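You operate a simulated robot arm through the tools that you are given. There is no shell and no other tool.

Carry out the task below with a simulated robot arm. There is one attempt and no reset: what you move stays moved.

TASK
Pack the grey bowl on the top of the desk. At the end: the purple battery is in the grey bowl; the brown square cedar block is in the grey bowl; whatever was shut is shut again. Leave all else as you found it, and nothing knocked over (what rides in a drawer may roll over).

It is judged by the outcome, as a careful person would: the job done as asked, and still so three seconds after it is handed in. It fails if anything else is knocked over, pushed out of place, dropped, spilled or broken.

THE ROBOT
A 7-joint arm with a two-finger parallel gripper, fixed in place. Base frame: the origin is at the foot of the arm, x ahead of it, y to its left, z up. Readings come in cm, rad, newtons and seconds.
Its first joint turns from -2.601 to 2.601 rad. Payload 3.43 kg.
Tool frame: the origin (TCP) lies between the finger pads and is the grasp point; the fingertips stand 3 cm ahead of it; z points along the fingers, y is the line along which they close. The gripper opens to 9.4 cm. The fingers are 2.8 cm wide and 1 cm thick; the gripper's body (5 by 9.6 cm) begins 5.5 cm behind the TCP.
Orientation is that of the tool frame in the base frame, as a unit quaternion [x, y, z, w]. With the fingers straight down and closing along the base's y, the tool's x points along the base's -x, its y along +y and its z along -z.

THE INTERFACE
- The arm moves only by the tool apply_moves. Its argument "increments" is a list of rows, each an object of numbers (a shift or turn left out is 0, a gripper value left out holds the last): "x", "y", "z": the shift along the base's x, y, z in cm; "ax", "ay", "az": the turn, a rotation vector about the base's x, y, z in rad; "hand": the opening, from 0 (shut) to 1 (fully open). In form: [{"x": .., "y": .., "z": .., "ax": .., "ay": .., "az": .., "hand": ..}, ...]. A call has 1 to 20 rows; each row shifts and turns the commanded pose from where the row before left it. A row lasts 0.2 s, in which the tool goes at most 5 cm and 0.15 rad; a call with a longer step from one row to the next is refused whole, and so is a gripper value outside its range. A pose out of reach is approached as far as the arm can. The call stops where the force on the tool passes 40 N (or 10 N more than at its start, if that is more) or the arm is blocked; 0.2 s more then pass. Each finger travels about 4.5 cm/s and halts on what it meets, pressing with about 45 N; the grip force reading is that of the motor and also rises with nothing between the fingers. The clock runs only during rows and for 0.2 s after the last one: add rows that do not move to give the fingers time. It gives the time, the measured TCP pose, the force on the tool (base axes), the opening and the grip force at its end, in the units of the frame above (readings bear some noise), with the torque about the TCP (base axes, N m) and any sound that the robot's microphone picked up.
- Cameras (640 x 400 px; columns grow to the right, rows downward): "scene" is fixed at [40.55, 63.55, 143.65]; the picture's right is [-0.49, -0.87, 0.00], its down [-0.85, 0.48, -0.22] and it looks along [0.19, -0.11, -0.98] (base axes); focal length 214 px, centre (320, 200). "wrist" rides on the gripper at [7.6, 1.4, -10.2] in the tool frame; the picture's right is [-0.18, 0.98, 0.00], its down [-0.75, -0.14, -0.64] and it looks along [-0.63, -0.12, 0.77] (tool axes); focal length 243 px, centre (320, 200). There is no depth. A picture from a camera that has moved, and an enlarged one, comes with that camera's place and axes in the base frame and with its lens. The place of the scene camera against the robot may be out by one fixed shift of up to 2.5 cm in any direction.
- snapshot(camera): a new picture of that camera. The clock stands still meanwhile.
- zoom(camera, box): a new picture of the part [left, top, right, bottom] of that camera's present view, enlarged. The clock stands still meanwhile.
- close_job(): hands the job in; it is judged then, once.

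Nothing tells you positions but the pictures and the camera data. Unless the task says otherwise, let go and move clear before handing in.

The tools are called after "Emit:" as name(argument=value, ...) on one line, values as JSON. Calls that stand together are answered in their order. apply_moves: Moves the arm, as the interface text tells. Its arguments: {"type":"object","properties":{"increments":{"type":"array","items":{"type":"object","properties":{"x":{"type":"number"},"y":{"type":"number"},"z":{"type":"number"},"ax":{"type":"number"},"ay":{"type":"number"},"az":{"type":"number"},"hand":{"type":"number"}}}}},"required":["increments"]} The other tools are called the same way: snapshot (camera) takes a picture; zoom (camera, box) takes an enlarged picture of a part of a camera's view; close_job () hands the job in.

At the start:

```text
t: 0.0
position: [56.47, 43.92, 103.05]
ee_rot: [0.001, 1.0, 0.0, -0.001]
wrist_force: [0.3, -0.4, 0.8]
torque: [0.0, 0.0, -0.03]
width: 9.4
finger_force: 0.0
```

scene: 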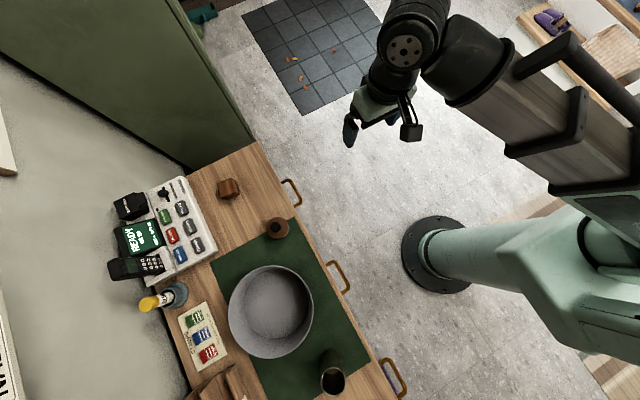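
wrist: 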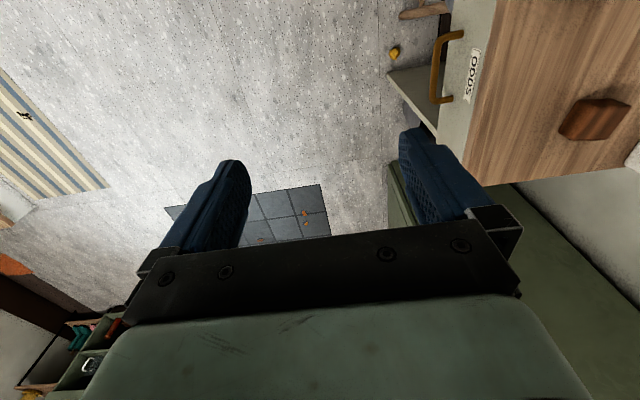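

The scene shows a desk with a large grey bowl, a brown block near its far corner, and drawers with handles along its front. I can't see the purple battery yet, so I'll zoom in to look.

Emit:
zoom(camera="scene", box=[100, 140, 260, 240])

Emit:
zoom(camera="scene", box=[160, 200, 420, 400])

Emit:
zoom(camera="scene", box=[200, 150, 360, 250])

Emit:
zoom(camera="wrist", box=[380, 0, 640, 180])

```text
4.00 times, centred on (180, 190) of scene
camera zoom: at [40.55, 63.55, 143.65], right [-0.49, -0.87, 0.0], down [-0.85, 0.48, -0.22], along [0.19, -0.11, -0.98], focal length 858 px, centre (880, 240)
```

zoom: 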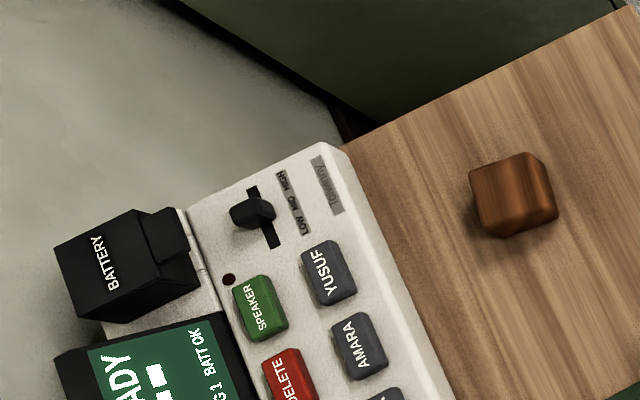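

```text
2.00 times, centred on (290, 300) of scene
camera zoom: at [40.55, 63.55, 143.65], right [-0.49, -0.87, 0.0], down [-0.85, 0.48, -0.22], along [0.19, -0.11, -0.98], focal length 429 px, centre (380, 0)
```

zoom: 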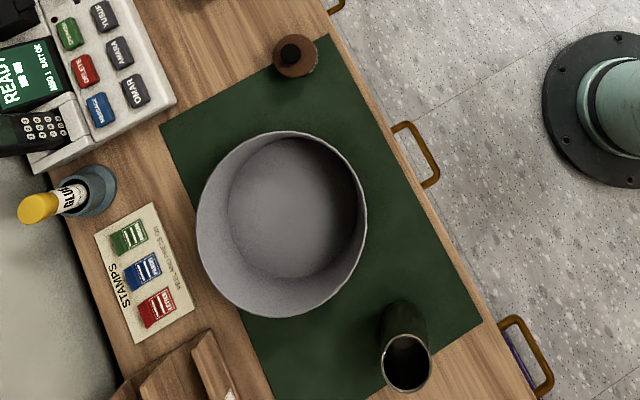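

```text
4.00 times, centred on (280, 200) of scene
camera zoom: at [40.55, 63.55, 143.65], right [-0.49, -0.87, 0.0], down [-0.85, 0.48, -0.22], along [0.19, -0.11, -0.98], focal length 858 px, centre (480, 200)
```

zoom: 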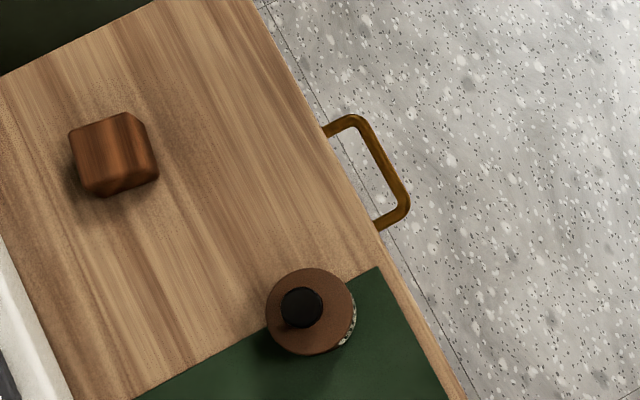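

```text
2.22 times, centred on (510, 90) of wrist
camera zoom: at [48.71, 45.25, 113.42], right [0.18, 0.98, 0.0], down [0.75, -0.14, 0.64], along [0.63, -0.12, -0.77], focal length 539 px, centre (-102, 444)
```

zoom: 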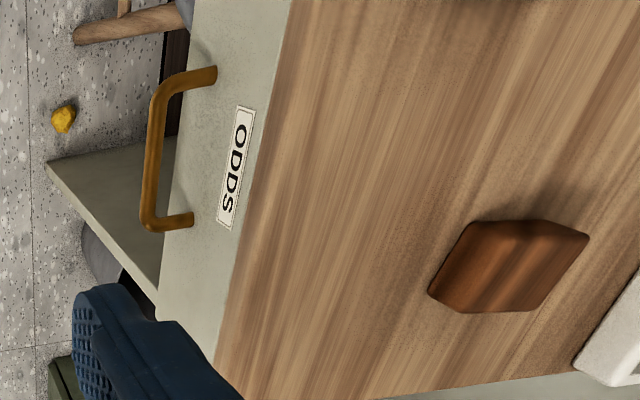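

The drawers carry labels; this one reads "ODDS". I'll look closer at the others and at the telephone's battery compartment.

Emit:
zoom(camera="scene", box=[340, 340, 436, 400])

Emit:
zoom(camera="scene", box=[300, 240, 380, 290])

Emit:
zoom(camera="scene", box=[96, 180, 192, 240])

Emit:
zoom(camera="scene", box=[130, 270, 290, 400])

Emit:
zoom(camera="scene", box=[500, 0, 640, 90])

```text
6.67 times, centred on (388, 370) of scene
camera zoom: at [40.55, 63.55, 143.65], right [-0.49, -0.87, 0.0], down [-0.85, 0.48, -0.22], along [0.19, -0.11, -0.98], focal length 1430 px, centre (-133, -933)
```

zoom: 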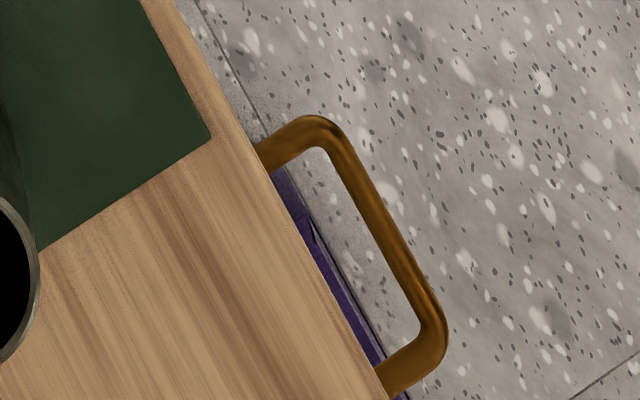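

```text
8.00 times, centred on (340, 265) of scene
camera zoom: at [40.55, 63.55, 143.65], right [-0.49, -0.87, 0.0], down [-0.85, 0.48, -0.22], along [0.19, -0.11, -0.98], focal length 1716 px, centre (160, -320)
```

zoom: 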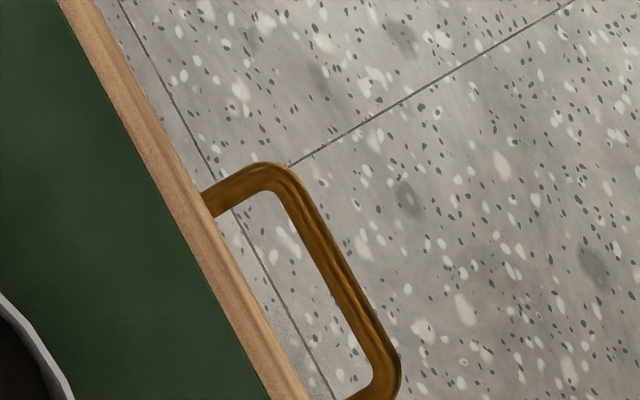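

```text
6.67 times, centred on (144, 210) of scene
camera zoom: at [40.55, 63.55, 143.65], right [-0.49, -0.87, 0.0], down [-0.85, 0.48, -0.22], along [0.19, -0.11, -0.98], focal length 1430 px, centre (1493, 133)
```

zoom: 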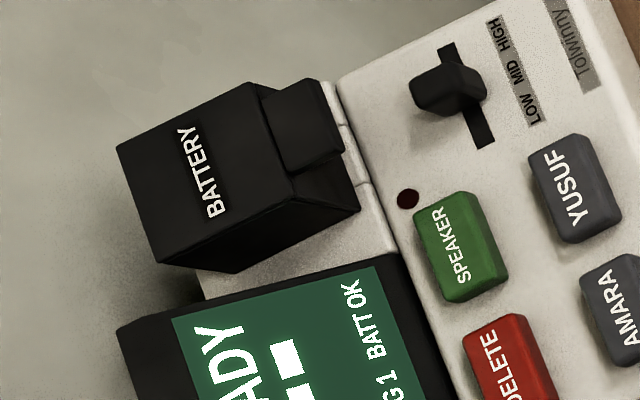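

```text
3.08 times, centred on (210, 335) of scene
camera zoom: at [40.55, 63.55, 143.65], right [-0.49, -0.87, 0.0], down [-0.85, 0.48, -0.22], along [0.19, -0.11, -0.98], focal length 660 px, centre (658, -215)
```

zoom: 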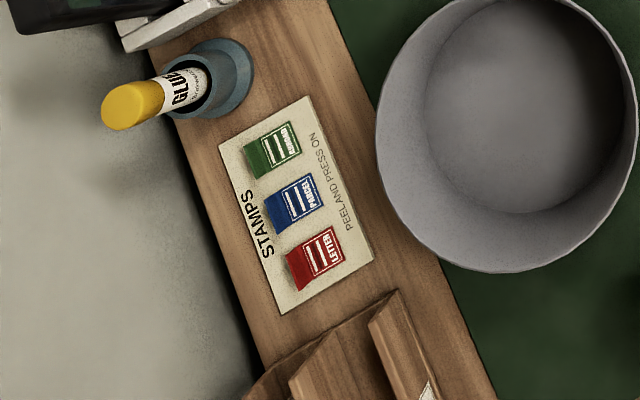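

```text
4.44 times, centred on (570, 45) of scene
camera zoom: at [40.55, 63.55, 143.65], right [-0.49, -0.87, 0.0], down [-0.85, 0.48, -0.22], along [0.19, -0.11, -0.98], focal length 953 px, centre (-791, 889)
```

zoom: 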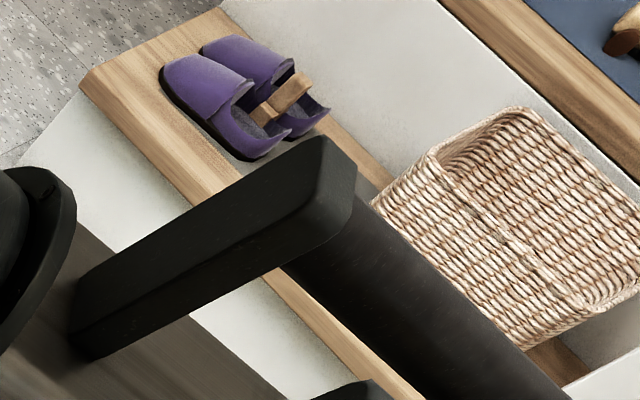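

The desk is along the arm's left, top at about z≈83 with its front edge near y≈63. The bowl is near (34, 79) and the block near (66, 77). I'll turn the wrist camera to face the desk front and read the drawers, keeping well away from everything.

Emit:
apply_moves(increments=[{"az": 0.15, "y": -1.5}, {"az": 0.15, "y": -1.5}, {"az": 0.15, "y": -1.5}, {"az": 0.15, "y": -1.5}, {"az": 0.15, "y": -1.5}, {"az": 0.15, "y": -1.5}, {"az": 0.15, "y": -1.5}, {"az": 0.15, "y": -1.5}, {"az": 0.15}, {"az": 0.15}, {"az": 0.07}])

Emit:
snapshot(camera="wrist")

Emit:
snapshot(camera="scene")

```text
t: 2.4
position: [56.47, 31.74, 103.13]
ee_rot: [0.707, -0.707, -0.001, 0.0]
wrist_force: [-0.5, 0.7, -0.9]
torque: [-0.02, -0.03, 0.03]
width: 9.42
finger_force: 0.2
```

```text
taken
camera wrist: at [55.04, 24.19, 113.39], right [-0.98, 0.18, 0.0], down [0.14, 0.75, 0.64], along [0.12, 0.63, -0.77], focal length 243 px, centre (320, 200)
```

wrist: 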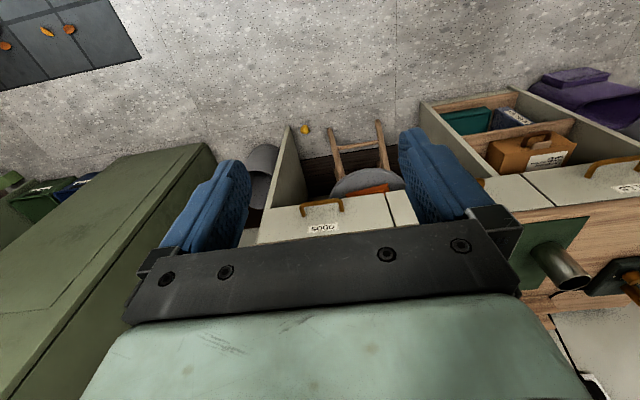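

```text
taken
```

scene: 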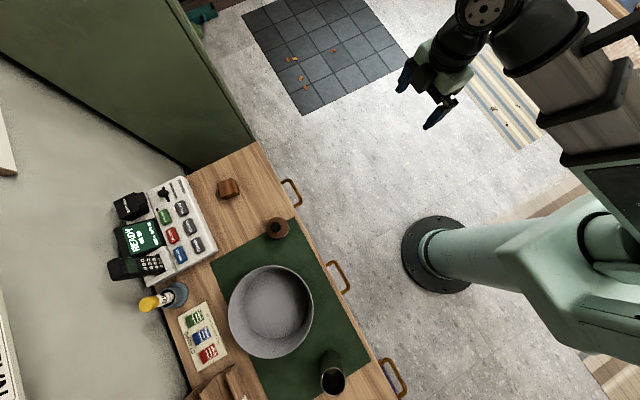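

The wrist view is upside-down, but it shows the drawer fronts and the open space beneath the desk. I'll zoom in on those.

Emit:
zoom(camera="wrist", box=[420, 50, 640, 240])

Emit:
zoom(camera="wrist", box=[240, 110, 420, 250])

Emit:
zoom(camera="wrist", box=[480, 180, 640, 340])

```text
2.11 times, centred on (530, 145) of wrist
camera zoom: at [55.04, 24.19, 113.39], right [-0.98, 0.18, 0.0], down [0.14, 0.75, 0.64], along [0.12, 0.63, -0.77], focal length 511 px, centre (-122, 316)
```

zoom: 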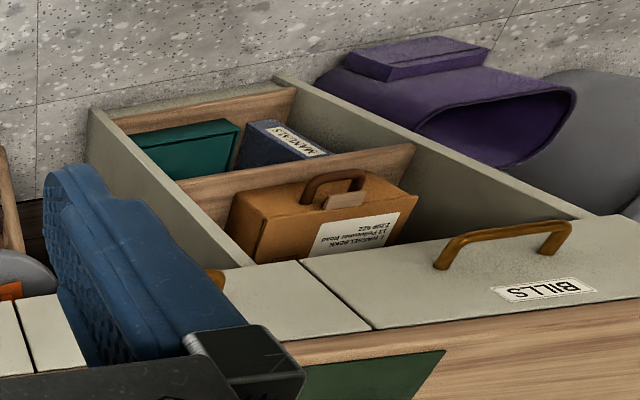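

```text
2.86 times, centred on (330, 180) of wrist
camera zoom: at [55.04, 24.19, 113.39], right [-0.98, 0.18, 0.0], down [0.14, 0.75, 0.64], along [0.12, 0.63, -0.77], focal length 693 px, centre (291, 257)
```

zoom: 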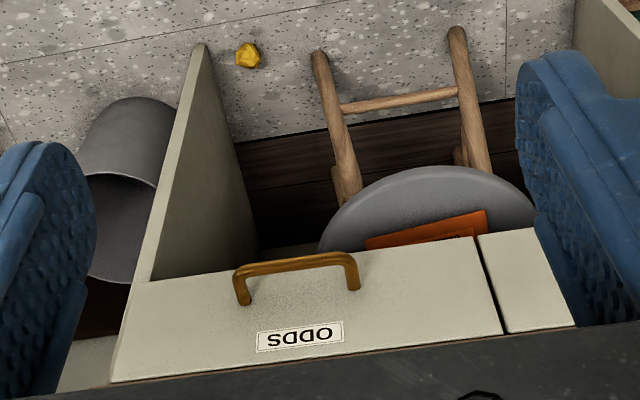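

```text
2.50 times, centred on (560, 260) of wrist
camera zoom: at [55.04, 24.19, 113.39], right [-0.98, 0.18, 0.0], down [0.14, 0.75, 0.64], along [0.12, 0.63, -0.77], focal length 606 px, centre (-280, 50)
```

zoom: 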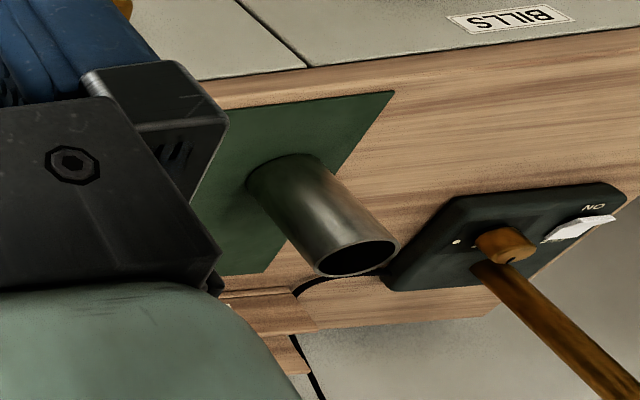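

The outer two drawers are labelled ODDS and BILLS. I'll shift the camera over to read the middle one.

Emit:
apply_moves(increments=[{"x": -4, "y": 1}, {"x": -4, "y": 1}, {"x": -4, "y": 1}, {"x": -4, "y": 1}, {}])

Emit:
snapshot(camera="wrist")

```text
t: 3.6
position: [40.52, 35.63, 103.14]
ee_rot: [-0.706, 0.708, -0.001, 0.0]
wrist_force: [-0.4, 0.5, 0.3]
torque: [0.0, -0.04, 0.04]
width: 9.4
finger_force: 0.0
```

```text
taken
camera wrist: at [39.01, 28.05, 113.48], right [-0.98, 0.19, 0.0], down [0.14, 0.75, 0.64], along [0.12, 0.63, -0.77], focal length 243 px, centre (320, 200)
```

wrist: 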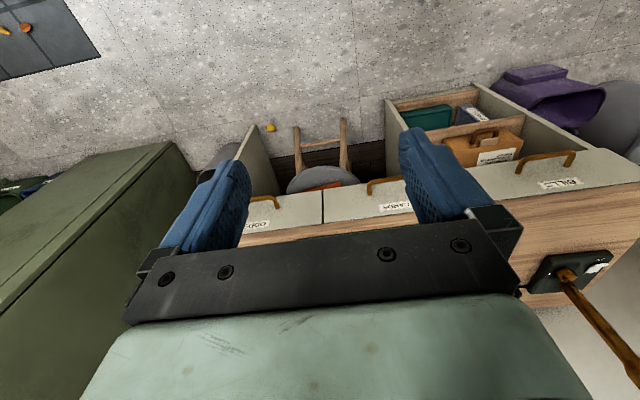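

The middle drawer is "CARDS", so ODDS is the likely home for a battery. Now I'll get a closer look at the block and the telephone from above.

Emit:
apply_moves(increments=[{"x": 4, "y": 3, "z": 0.5}, {"x": 4, "y": 3, "z": 0.5}, {"x": 4, "y": 3, "z": 0.5}, {"x": 4, "y": 3, "z": 0.5}, {"x": 4, "y": 2.5, "z": 0.5}, {}])

Emit:
snapshot(camera="wrist")

```text
refused: row 1 steps farther than a row can; nothing moved
```

```text
taken
camera wrist: at [39.01, 28.05, 113.48], right [-0.98, 0.19, 0.0], down [0.14, 0.75, 0.64], along [0.12, 0.63, -0.77], focal length 243 px, centre (320, 200)
```

wrist: 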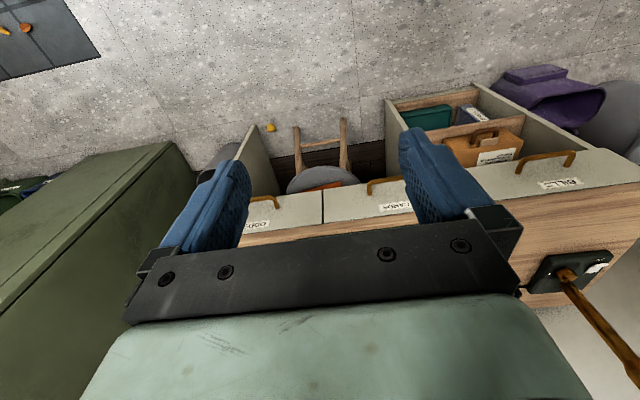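

The step was slightly too long and was refused. I'll use smaller ones to move over and view the block.

Emit:
apply_moves(increments=[{"x": 3.5, "y": 3, "z": 0.5}, {"x": 3.5, "y": 3, "z": 0.5}, {"x": 3.5, "y": 3, "z": 0.5}, {"x": 3.5, "y": 3, "z": 0.5}, {"x": 3.5, "y": 3, "z": 0.5}, {"x": 3.5, "y": 3, "z": 0.5}, {}])

Emit:
snapshot(camera="wrist")

Emit:
snapshot(camera="scene")

```text
t: 5.2
position: [61.01, 53.66, 105.93]
ee_rot: [-0.706, 0.708, 0.0, -0.001]
wrist_force: [-0.6, 0.4, 0.2]
torque: [0.02, -0.02, 0.0]
width: 9.41
finger_force: 0.1
```

```text
taken
camera wrist: at [59.62, 46.09, 116.36], right [-0.98, 0.19, 0.0], down [0.14, 0.75, 0.64], along [0.12, 0.63, -0.77], focal length 243 px, centre (320, 200)
```

wrist: 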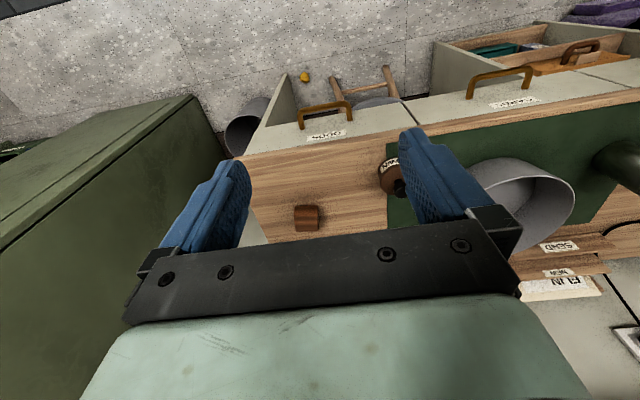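

```text
taken
```

scene: 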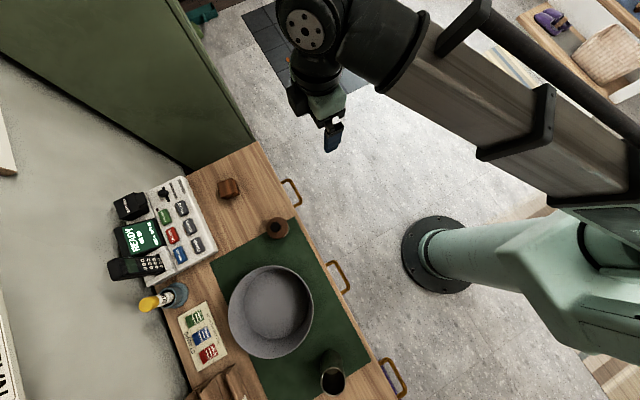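

Emit:
zoom(camera="wrist", box=[230, 70, 430, 240])

Emit:
zoom(camera="wrist", box=[280, 190, 340, 240])

Emit:
zoom(camera="scene", box=[204, 170, 252, 200])

```text
2.35 times, centred on (330, 155) of wrist
camera zoom: at [59.62, 46.09, 116.36], right [-0.98, 0.19, 0.0], down [0.14, 0.75, 0.64], along [0.12, 0.63, -0.77], focal length 571 px, centre (296, 306)
```

zoom: 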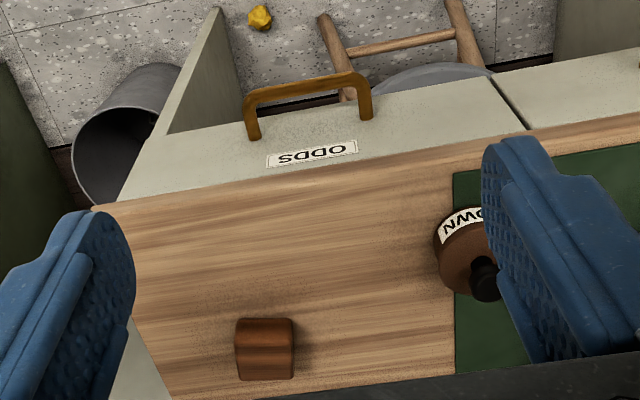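

```text
8.00 times, centred on (310, 215) of wrist
camera zoom: at [59.62, 46.09, 116.36], right [-0.98, 0.19, 0.0], down [0.14, 0.75, 0.64], along [0.12, 0.63, -0.77], focal length 1941 px, centre (400, 80)
```

zoom: 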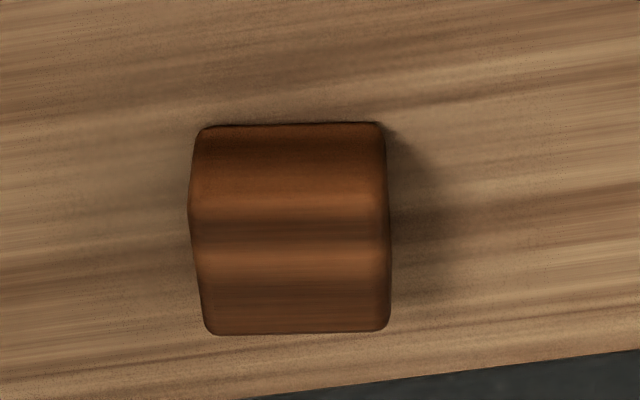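

```text
13.33 times, centred on (228, 185) of scene
camera zoom: at [40.55, 63.55, 143.65], right [-0.49, -0.87, 0.0], down [-0.85, 0.48, -0.22], along [0.19, -0.11, -0.98], focal length 2860 px, centre (1547, 400)
```

zoom: 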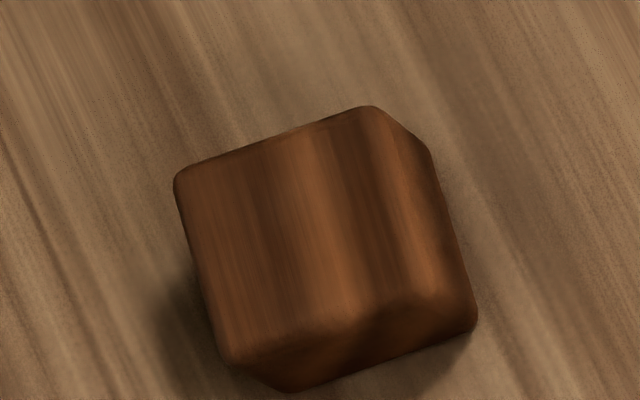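

The drawers read ODDS, CARDS and BILLS. Triangulating from the wrist views puts the block near (69.4, 81.8, 79), about 107 cm out. That is past the tool-down reach, so I'll tilt the tool outward and approach it slowly.

Emit:
apply_moves(increments=[{"az": -0.1, "y": 2, "x": 1}, {"az": -0.08, "y": 2, "x": 1}, {"ax": 0.117, "ay": -0.022, "y": 2, "x": 1}, {"ax": 0.117, "ay": -0.022, "y": 2, "x": 1}, {"ax": 0.117, "ay": -0.022, "y": 2, "x": 1}, {"ax": 0.117, "ay": -0.022, "y": 2, "x": 1}, {"ax": 0.117, "ay": -0.022, "y": 2, "z": -1}, {}])

Emit:
snapshot(camera="wrist")

Emit:
snapshot(camera="scene")

```text
t: 7.0
position: [67.18, 67.84, 104.91]
ee_rot: [-0.612, 0.734, 0.188, 0.227]
wrist_force: [-0.3, 0.6, 0.3]
torque: [0.0, 0.0, 0.01]
width: 9.41
finger_force: 0.0
```

```text
taken
camera wrist: at [63.62, 56.21, 109.2], right [-0.94, 0.33, 0.1], down [0.18, 0.23, 0.95], along [0.29, 0.92, -0.28], focal length 243 px, centre (320, 200)
```

wrist: 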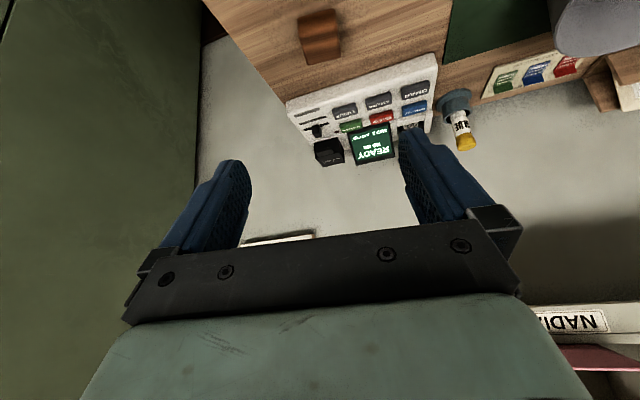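

```text
taken
```

scene: 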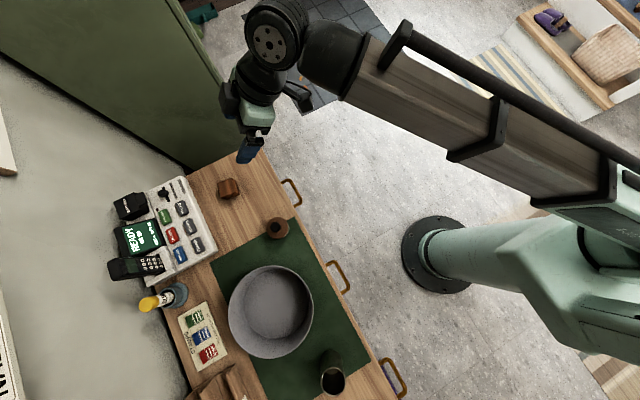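

Emit:
zoom(camera="wrist", box=[280, 0, 370, 70])

Emit:
zoom(camera="wrist", box=[190, 0, 510, 200])

```text
5.71 times, centred on (325, 35) of wrist
camera zoom: at [63.62, 56.21, 109.2], right [-0.94, 0.33, 0.1], down [0.18, 0.23, 0.95], along [0.29, 0.92, -0.28], focal length 1386 px, centre (291, 1143)
```

zoom: 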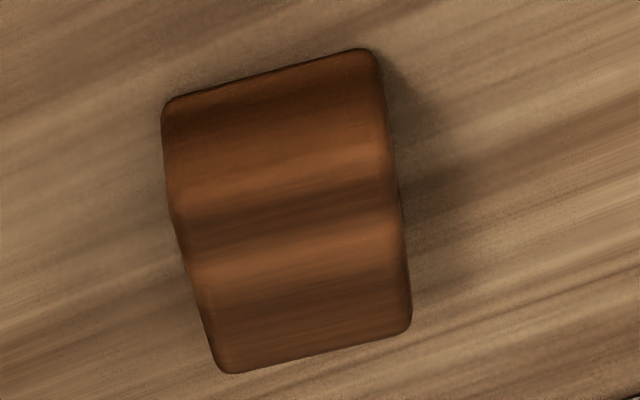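

```text
2.00 times, centred on (350, 100) of wrist
camera zoom: at [63.62, 56.21, 109.2], right [-0.94, 0.33, 0.1], down [0.18, 0.23, 0.95], along [0.29, 0.92, -0.28], focal length 485 px, centre (260, 400)
```

zoom: 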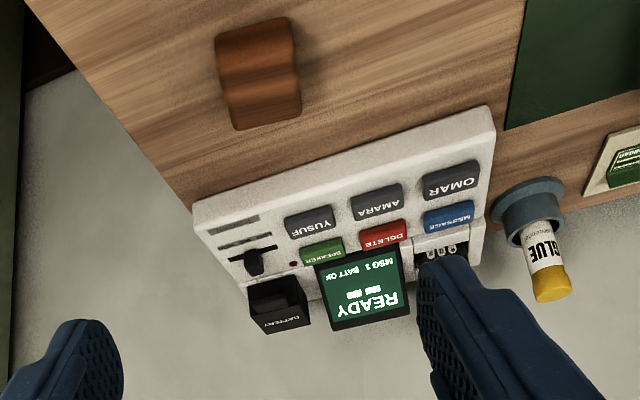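

The block is about 4.9 cm wide and 4 cm tall, centred near (69, 81.2, 79.1) and yawed about -10°, which matches the tool now. I'll go to a pre-grasp point 10 cm back along the tool axis and check it.

Emit:
apply_moves(increments=[{"x": 0.2, "y": 1.75, "z": -3.85}, {"x": 0.2, "y": 1.75, "z": -3.85}, {"x": 0.2, "y": 1.75, "z": -3.85}, {"x": 0.2, "y": 1.75, "z": -3.85}, {}])

Emit:
snapshot(camera="wrist")

Emit:
snapshot(camera="scene")

```text
t: 8.2
position: [67.83, 74.67, 89.65]
ee_rot: [-0.612, 0.735, 0.186, 0.226]
wrist_force: [0.5, -1.5, -0.4]
torque: [-0.05, 0.02, 0.03]
width: 9.39
finger_force: 0.1
```

```text
taken
camera wrist: at [64.28, 63.24, 93.9], right [-0.94, 0.33, 0.1], down [0.18, 0.23, 0.95], along [0.29, 0.92, -0.28], focal length 243 px, centre (320, 200)
```

wrist: 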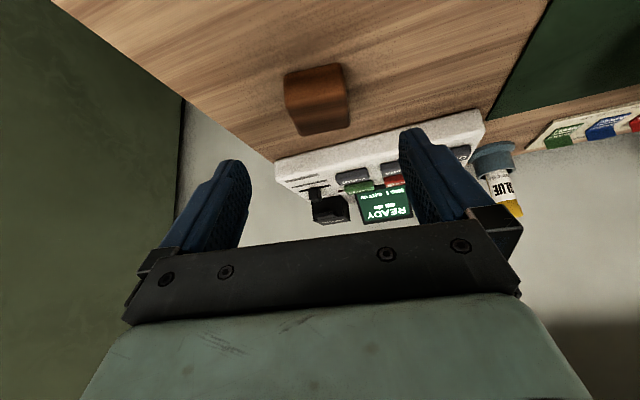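

```text
taken
```

scene: 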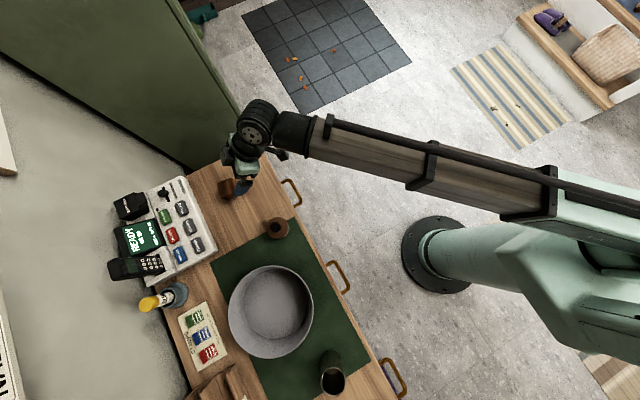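

The new view confirms the block at about (69.2, 81.1). I'll advance along the tool axis with the fingers open.

Emit:
apply_moves(increments=[{"x": 0.24, "y": 1.13, "z": -1.69}, {"x": 0.24, "y": 1.13, "z": -1.69}, {"x": 0.24, "y": 1.13, "z": -1.69}, {"x": 0.24, "y": 1.13, "z": -1.69}, {"x": 0.24, "y": 1.13, "z": -1.5}, {}])

Emit:
snapshot(camera="wrist")

Emit:
zoom(camera="scene", box=[180, 120, 310, 220])

```text
t: 9.6
position: [69.26, 80.49, 81.31]
ee_rot: [-0.612, 0.735, 0.186, 0.227]
wrist_force: [-0.2, -0.4, 0.2]
torque: [0.0, -0.01, 0.0]
width: 9.39
finger_force: 0.0
```

```text
taken
camera wrist: at [65.77, 68.93, 85.65], right [-0.94, 0.33, 0.1], down [0.18, 0.23, 0.95], along [0.29, 0.92, -0.28], focal length 243 px, centre (320, 200)
```

wrist: 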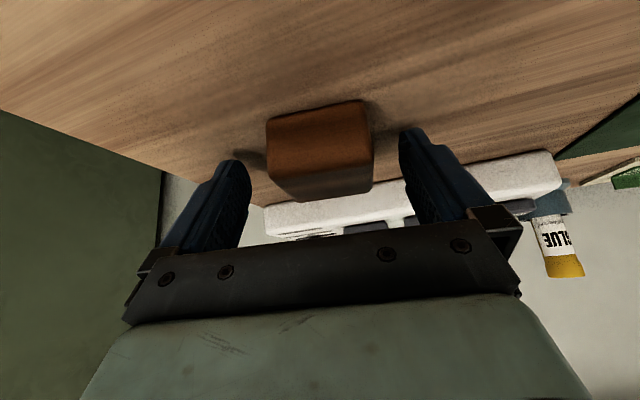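

```text
4.00 times, centred on (245, 170) of scene
camera zoom: at [40.55, 63.55, 143.65], right [-0.49, -0.87, 0.0], down [-0.85, 0.48, -0.22], along [0.19, -0.11, -0.98], focal length 858 px, centre (620, 320)
```

zoom: 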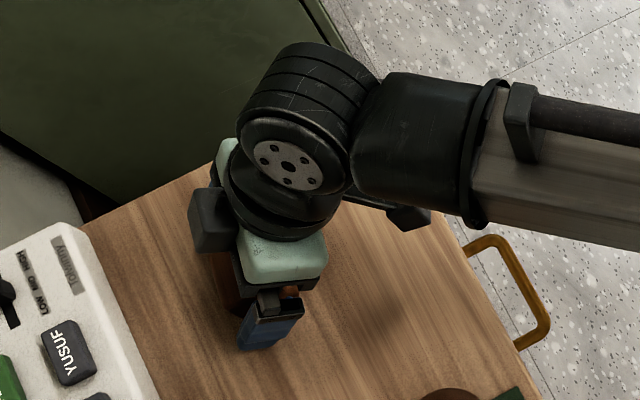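

The block sits centred between the open fingers. Closing the grip.

Emit:
apply_moves(increments=[{"hand": 0.3}, {"hand": 0.0}, {}, {}, {}, {}])

Emit:
snapshot(camera="wrist")

```text
t: 11.0
position: [69.4, 80.49, 81.4]
ee_rot: [-0.612, 0.735, 0.186, 0.227]
wrist_force: [-1.1, 0.0, 0.2]
torque: [0.0, 0.02, 0.04]
width: 5.28
finger_force: 45.4
```

```text
taken
camera wrist: at [65.76, 68.92, 85.67], right [-0.94, 0.33, 0.1], down [0.18, 0.23, 0.95], along [0.29, 0.92, -0.28], focal length 243 px, centre (320, 200)
```

wrist: 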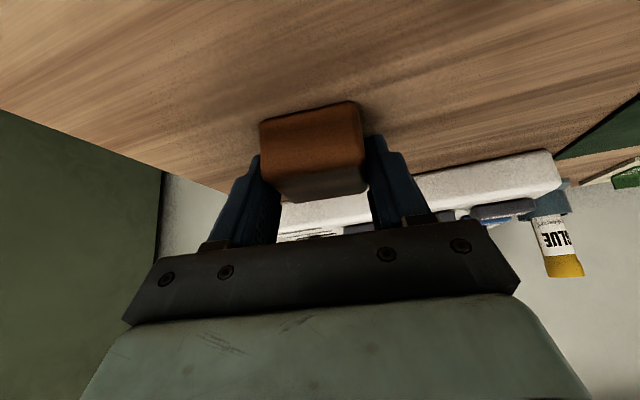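

The block is held at a width of 5.3 cm. I'll lift it straight up.

Emit:
apply_moves(increments=[{"z": 1}, {"z": 2}, {"z": 3}, {"z": 3}, {"z": 3, "y": -1}, {"z": 3, "y": -2}, {"z": 2, "y": -3}, {}])

Emit:
snapshot(camera="wrist")

```text
t: 12.8
position: [69.21, 74.29, 98.56]
ee_rot: [-0.611, 0.735, 0.186, 0.227]
wrist_force: [0.1, -0.1, 0.2]
torque: [-0.02, -0.03, -0.01]
width: 0.02
finger_force: 32.8
```

```text
taken
camera wrist: at [65.72, 62.81, 102.77], right [-0.94, 0.33, 0.1], down [0.18, 0.23, 0.95], along [0.29, 0.92, -0.28], focal length 243 px, centre (320, 200)
```

wrist: 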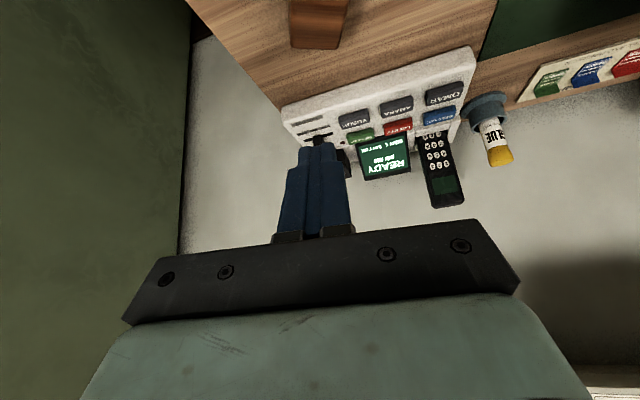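

The grip came up empty; the block slipped out. I'll check where it sits now.

Emit:
zoom(camera="scene", box=[150, 140, 310, 240])

Emit:
zoom(camera="wrist", box=[260, 0, 400, 90])

Emit:
zoom(camera="scene", box=[204, 170, 252, 200])

```text
4.00 times, centred on (230, 190) of scene
camera zoom: at [40.55, 63.55, 143.65], right [-0.49, -0.87, 0.0], down [-0.85, 0.48, -0.22], along [0.19, -0.11, -0.98], focal length 858 px, centre (680, 240)
```

zoom: 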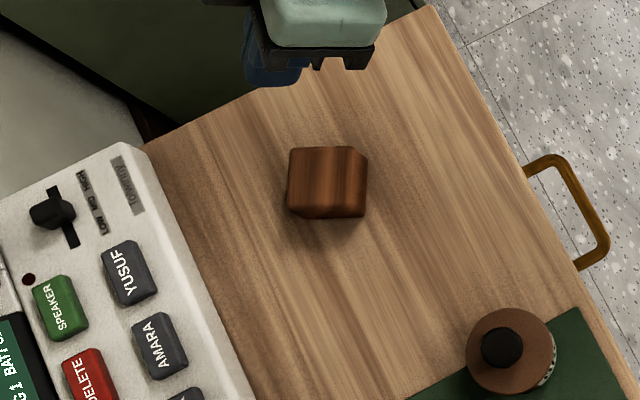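

```text
4.44 times, centred on (330, 45) of wrist
camera zoom: at [65.72, 62.81, 102.77], right [-0.94, 0.33, 0.1], down [0.18, 0.23, 0.95], along [0.29, 0.92, -0.28], focal length 1078 px, centre (276, 889)
```

zoom: 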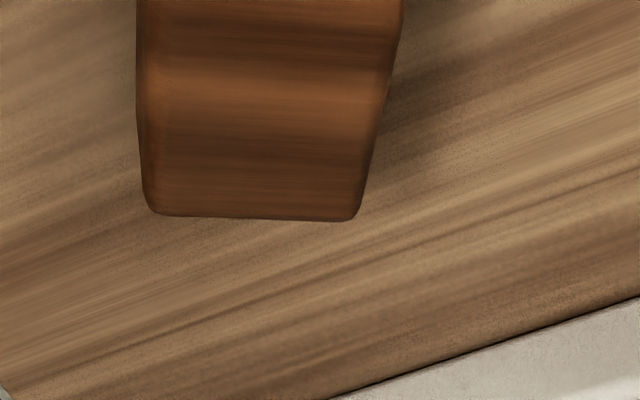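

```text
13.33 times, centred on (228, 185) of scene
camera zoom: at [40.55, 63.55, 143.65], right [-0.49, -0.87, 0.0], down [-0.85, 0.48, -0.22], along [0.19, -0.11, -0.98], focal length 2860 px, centre (1547, 400)
```

zoom: 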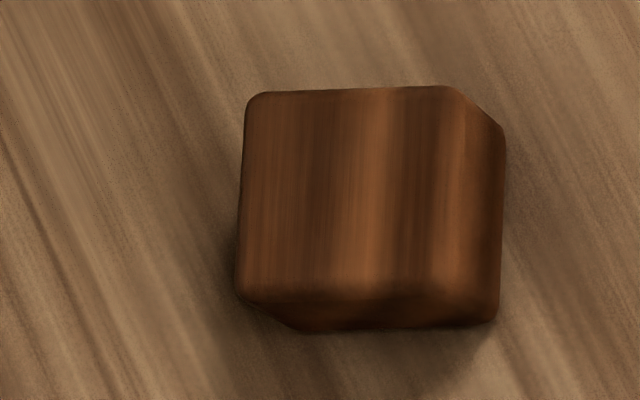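

The block slid down out of a slightly misaligned, shallow grip. It is upright on the desk, now yawed about -30° and about 1.4 cm nearer. I'll open, turn the tool to match and look again before a deeper grasp.

Emit:
apply_moves(increments=[{"hand": 1.0, "az": -0.11, "y": -1}, {"az": -0.11, "y": -1, "x": -1}, {"az": -0.11, "y": -1, "x": -2, "z": -2}, {"z": -2.5, "x": -2}, {"z": -2.5}, {}])

Emit:
snapshot(camera="wrist")

Emit:
zoom(camera="wrist", box=[240, 20, 400, 140])

```text
t: 14.2
position: [64.4, 71.54, 91.48]
ee_rot: [-0.483, 0.825, 0.147, 0.254]
wrist_force: [-0.5, -0.3, -0.3]
torque: [0.0, 0.03, 0.01]
width: 9.4
finger_force: 0.1
```

```text
taken
camera wrist: at [57.28, 61.75, 95.78], right [-0.78, 0.61, 0.1], down [0.25, 0.16, 0.95], along [0.57, 0.77, -0.28], focal length 243 px, centre (320, 200)
```

wrist: 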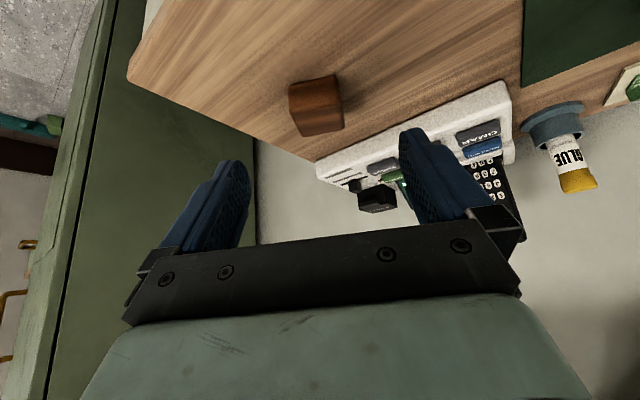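

```text
3.33 times, centred on (320, 80) of wrist
camera zoom: at [57.28, 61.75, 95.78], right [-0.78, 0.61, 0.1], down [0.25, 0.16, 0.95], along [0.57, 0.77, -0.28], focal length 809 px, centre (320, 600)
```

zoom: 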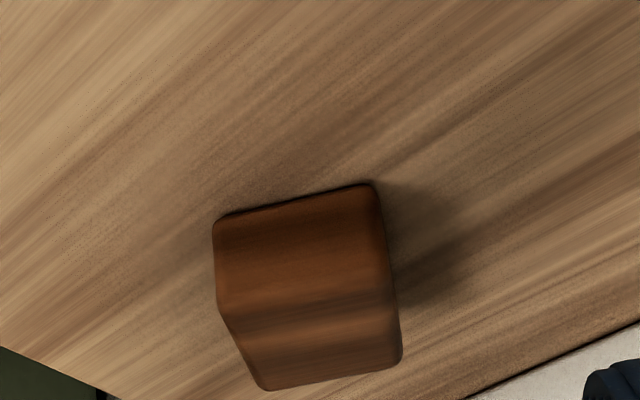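

The wrist view now puts the block at about (69.9, 80.1), yaw -26°, top at about z 80.8. I'll align the yaw, hover over it, and see whether the arm can reach with less tilt for a deeper bite.

Emit:
apply_moves(increments=[{"az": 0.055, "x": 1.63, "y": 2.5, "z": -1.67}, {"x": 1.63, "y": 2.5, "z": -1.67}, {"x": 1.63, "y": 2.5, "z": -1.67}, {"ax": -0.0897, "ay": 0.044}, {"ax": -0.0897, "ay": 0.044}, {}, {}])

Emit:
snapshot(camera="wrist")

```text
t: 15.8
position: [69.08, 78.96, 86.42]
ee_rot: [-0.519, 0.832, 0.102, 0.166]
wrist_force: [-0.2, -0.1, 0.1]
torque: [0.0, 0.02, -0.01]
width: 9.38
finger_force: 0.1
```

```text
taken
camera wrist: at [63.0, 69.82, 93.05], right [-0.81, 0.59, 0.07], down [0.32, 0.34, 0.88], along [0.49, 0.73, -0.46], focal length 243 px, centre (320, 200)
```

wrist: 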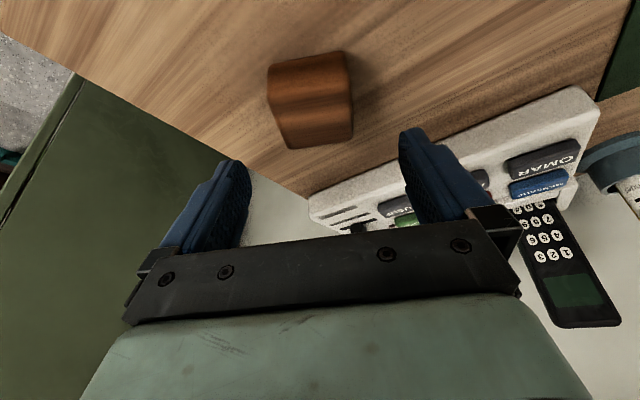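

Emit:
zoom(camera="wrist", box=[250, 40, 370, 160])

Emit:
zoom(camera="scene", box=[190, 110, 310, 210])

```text
3.33 times, centred on (310, 100) of wrist
camera zoom: at [63.0, 69.82, 93.05], right [-0.81, 0.59, 0.07], down [0.32, 0.34, 0.88], along [0.49, 0.73, -0.46], focal length 809 px, centre (353, 533)
```

zoom: 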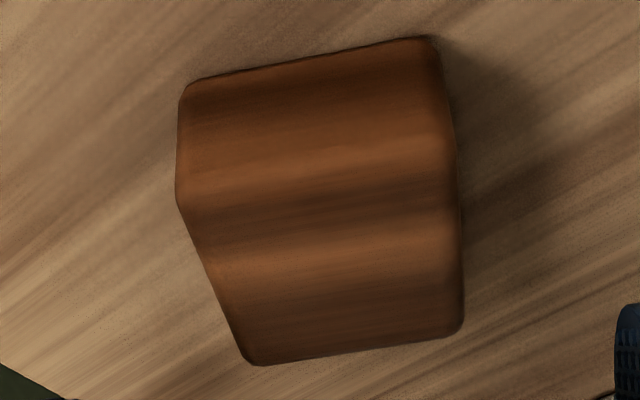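

```text
4.00 times, centred on (250, 160) of scene
camera zoom: at [40.55, 63.55, 143.65], right [-0.49, -0.87, 0.0], down [-0.85, 0.48, -0.22], along [0.19, -0.11, -0.98], focal length 858 px, centre (600, 360)
```

zoom: 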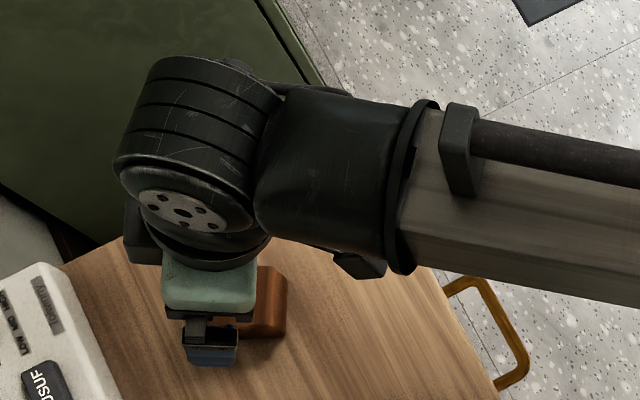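

The tool is aligned with the block within half a degree at a 23° tilt, and the block centre is about (69.65, 79.9). I'll go down around it in small steps, watching the force.

Emit:
apply_moves(increments=[{"x": 0.1, "y": 0.2, "z": -1.3}, {"x": 0.1, "y": 0.2, "z": -1.3}, {"x": 0.1, "y": 0.1, "z": -1.3}, {"z": -0.7}, {}])

Emit:
snapshot(camera="wrist")

```text
t: 17.0
position: [69.61, 79.68, 81.76]
ee_rot: [-0.519, 0.831, 0.104, 0.169]
wrist_force: [0.1, -0.2, 0.0]
torque: [0.02, 0.02, 0.01]
width: 9.37
finger_force: 0.0
```

```text
taken
camera wrist: at [63.46, 70.49, 88.42], right [-0.81, 0.59, 0.07], down [0.32, 0.34, 0.88], along [0.49, 0.74, -0.46], focal length 243 px, centre (320, 200)
```

wrist: 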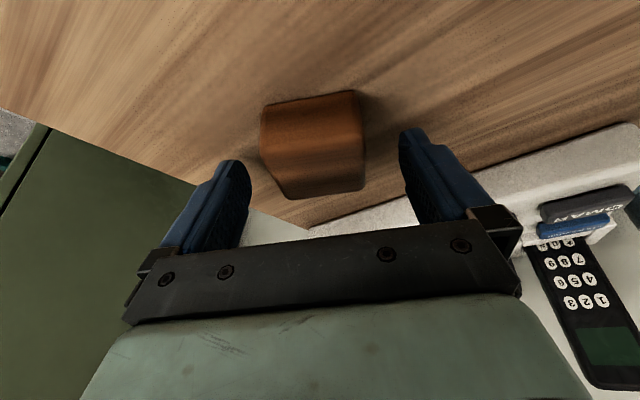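

Emit:
apply_moves(increments=[{"z": -0.3}, {"z": -0.3}, {}])

Emit:
apply_moves(increments=[{"z": -0.25}, {}])

Emit:
apply_moves(increments=[{"z": -0.2}, {}])

```text
t: 17.8
position: [69.68, 79.6, 81.35]
ee_rot: [-0.518, 0.832, 0.104, 0.168]
wrist_force: [1.4, 1.8, 13.2]
torque: [0.29, 0.51, 0.0]
width: 9.36
finger_force: 0.1
```

```text
t: 18.5
position: [69.57, 79.52, 81.35]
ee_rot: [-0.518, 0.832, 0.105, 0.168]
wrist_force: [-4.3, -5.0, 10.0]
torque: [0.03, 0.52, 0.29]
width: 9.42
finger_force: 0.0
stopped in row 2: the force on the tool passed its limit at 42 N (the readings are from after the stop); the commanded pose is now the measured one
```

```text
t: 19.1
position: [69.48, 79.57, 81.23]
ee_rot: [-0.517, 0.832, 0.105, 0.171]
wrist_force: [-7.4, -11.2, 37.7]
torque: [0.2, 1.44, 0.86]
width: 9.4
finger_force: 0.0
```

The fingertips touched the desk at TCP z≈81.3, so the desk top is near z 78. I'll raise slightly, centre on the block, then grip and test with tiny lifts.

Emit:
apply_moves(increments=[{"z": 0.25}, {"x": -0.2, "y": -0.4}, {"hand": 0.5}, {"hand": 0.0}, {}, {}, {}, {}, {}])

Emit:
snapshot(camera="wrist")

Emit:
zoom(camera="wrist", box=[200, 60, 420, 240])

```text
t: 21.1
position: [69.36, 79.14, 81.27]
ee_rot: [-0.518, 0.832, 0.105, 0.169]
wrist_force: [-7.3, -5.9, 22.1]
torque: [0.08, 0.83, 0.27]
width: 5.28
finger_force: 45.5
```

```text
taken
camera wrist: at [63.23, 69.83, 87.84], right [-0.81, 0.59, 0.07], down [0.32, 0.34, 0.89], along [0.5, 0.74, -0.46], focal length 243 px, centre (320, 200)
```

wrist: 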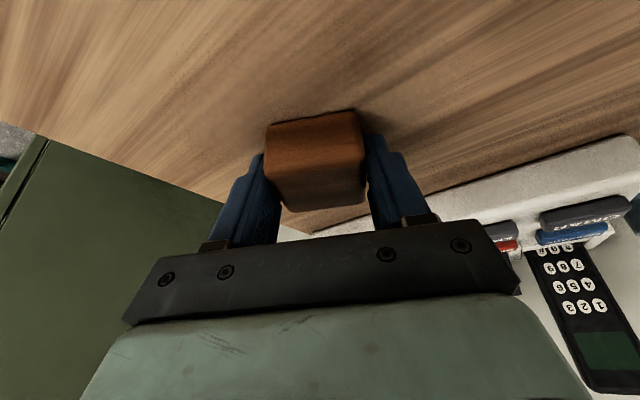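

```text
2.22 times, centred on (310, 150) of wrist
camera zoom: at [63.23, 69.83, 87.84], right [-0.81, 0.59, 0.07], down [0.32, 0.34, 0.89], along [0.5, 0.74, -0.46], focal length 539 px, centre (342, 311)
```

zoom: 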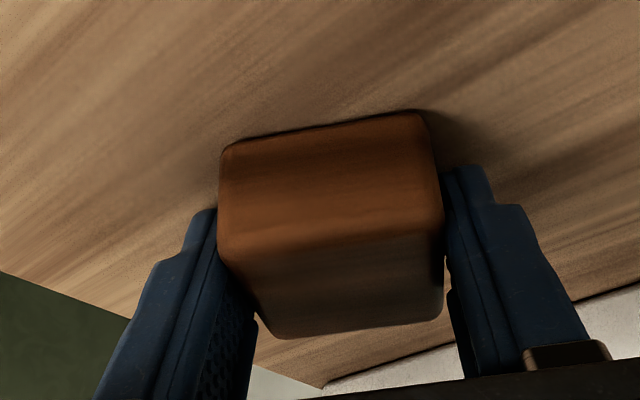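

Gripped at 5.28 cm again, the true block width. I'll lift very gently and check the hold.

Emit:
apply_moves(increments=[{"z": 0.2}, {"z": 0.3}, {"z": 0.3}, {"z": 0.3}, {}])

Emit:
zoom(camera="wrist", box=[200, 60, 420, 240])

```text
t: 22.3
position: [69.31, 79.21, 82.42]
ee_rot: [-0.518, 0.832, 0.104, 0.169]
wrist_force: [0.1, -0.3, -0.5]
torque: [0.0, 0.01, 0.02]
width: 5.28
finger_force: 45.2
```

```text
2.22 times, centred on (310, 150) of wrist
camera zoom: at [63.13, 69.95, 88.89], right [-0.81, 0.59, 0.07], down [0.32, 0.34, 0.89], along [0.5, 0.74, -0.46], focal length 539 px, centre (342, 311)
```

zoom: 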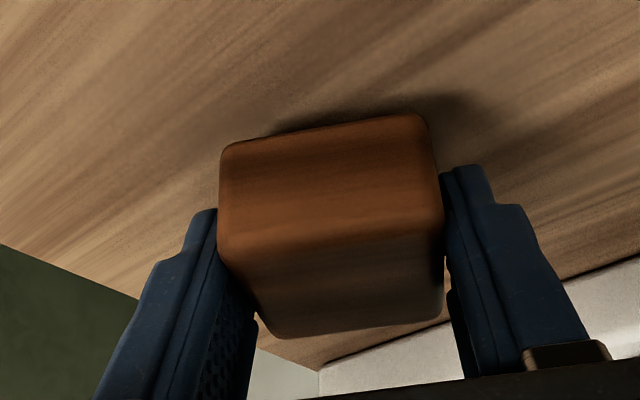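

It is off the desk and holding. I'll keep lifting at a gentle rate.

Emit:
apply_moves(increments=[{"z": 0.4}, {"z": 0.6}, {"z": 0.8}, {"z": 1}, {"z": 1}, {"z": 1}, {"z": 0.8}, {"z": 0.5}, {"z": 0.2}, {}])

Emit:
zoom(camera="wrist", box=[200, 60, 420, 240])

```text
t: 24.5
position: [69.44, 79.15, 88.71]
ee_rot: [-0.518, 0.832, 0.104, 0.17]
wrist_force: [-0.6, 0.3, -0.7]
torque: [-0.02, -0.01, 0.02]
width: 5.3
finger_force: 44.7
```

```text
2.22 times, centred on (310, 150) of wrist
camera zoom: at [63.22, 70.0, 95.2], right [-0.81, 0.59, 0.07], down [0.32, 0.34, 0.89], along [0.5, 0.74, -0.46], focal length 539 px, centre (342, 311)
```

zoom: 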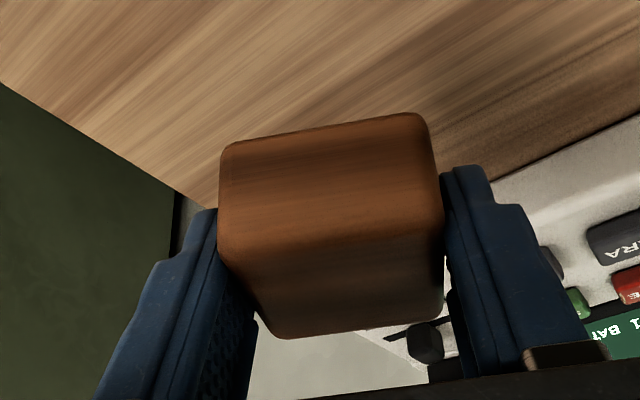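

Still holding. I'll raise further, then carry it smoothly to above the bowl, near (33, 82) with its rim at about z 88, and take some of the tilt off on the way.

Emit:
apply_moves(increments=[{"z": 0.5}, {"z": 1}, {"z": 1.5}, {"z": 1.5}, {"z": 1.5}, {"z": 1.5, "x": -0.5}, {"z": 1, "x": -1}, {"z": 0.5, "x": -1.5}, {"x": -2}, {"x": -2}, {"x": -2}, {"x": -2}, {"x": -2}, {"x": -2}, {"x": -2}, {"x": -1.5}, {"x": -1}, {"x": -0.5}, {}])

Emit:
snapshot(camera="wrist")

Emit:
snapshot(camera="scene")

```text
t: 28.5
position: [49.29, 79.18, 97.6]
ee_rot: [-0.518, 0.832, 0.105, 0.17]
wrist_force: [0.0, 0.6, 0.5]
torque: [0.01, 0.0, -0.02]
width: 5.26
finger_force: 44.9
```

```text
taken
camera wrist: at [43.19, 69.99, 104.13], right [-0.81, 0.59, 0.07], down [0.32, 0.34, 0.89], along [0.5, 0.74, -0.46], focal length 243 px, centre (320, 200)
```

wrist: 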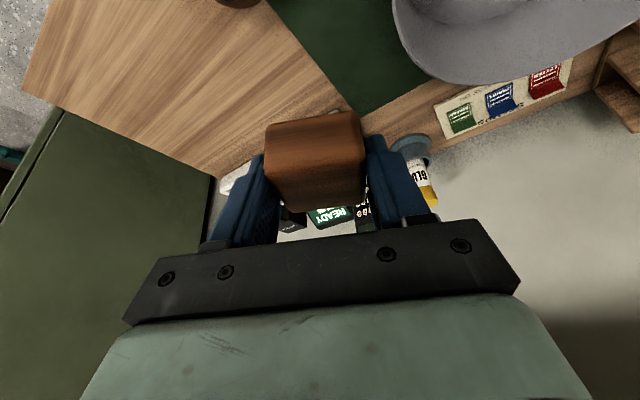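

```text
taken
```

scene: 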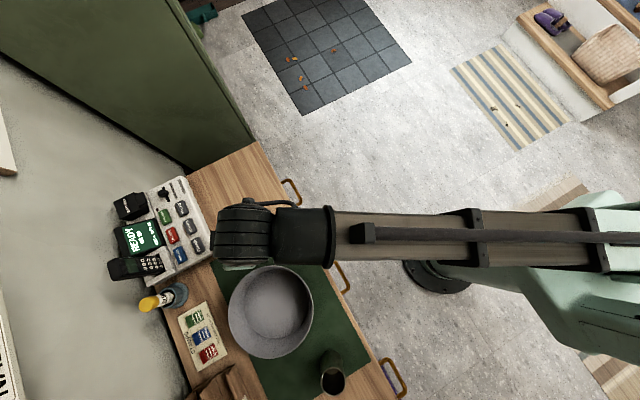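

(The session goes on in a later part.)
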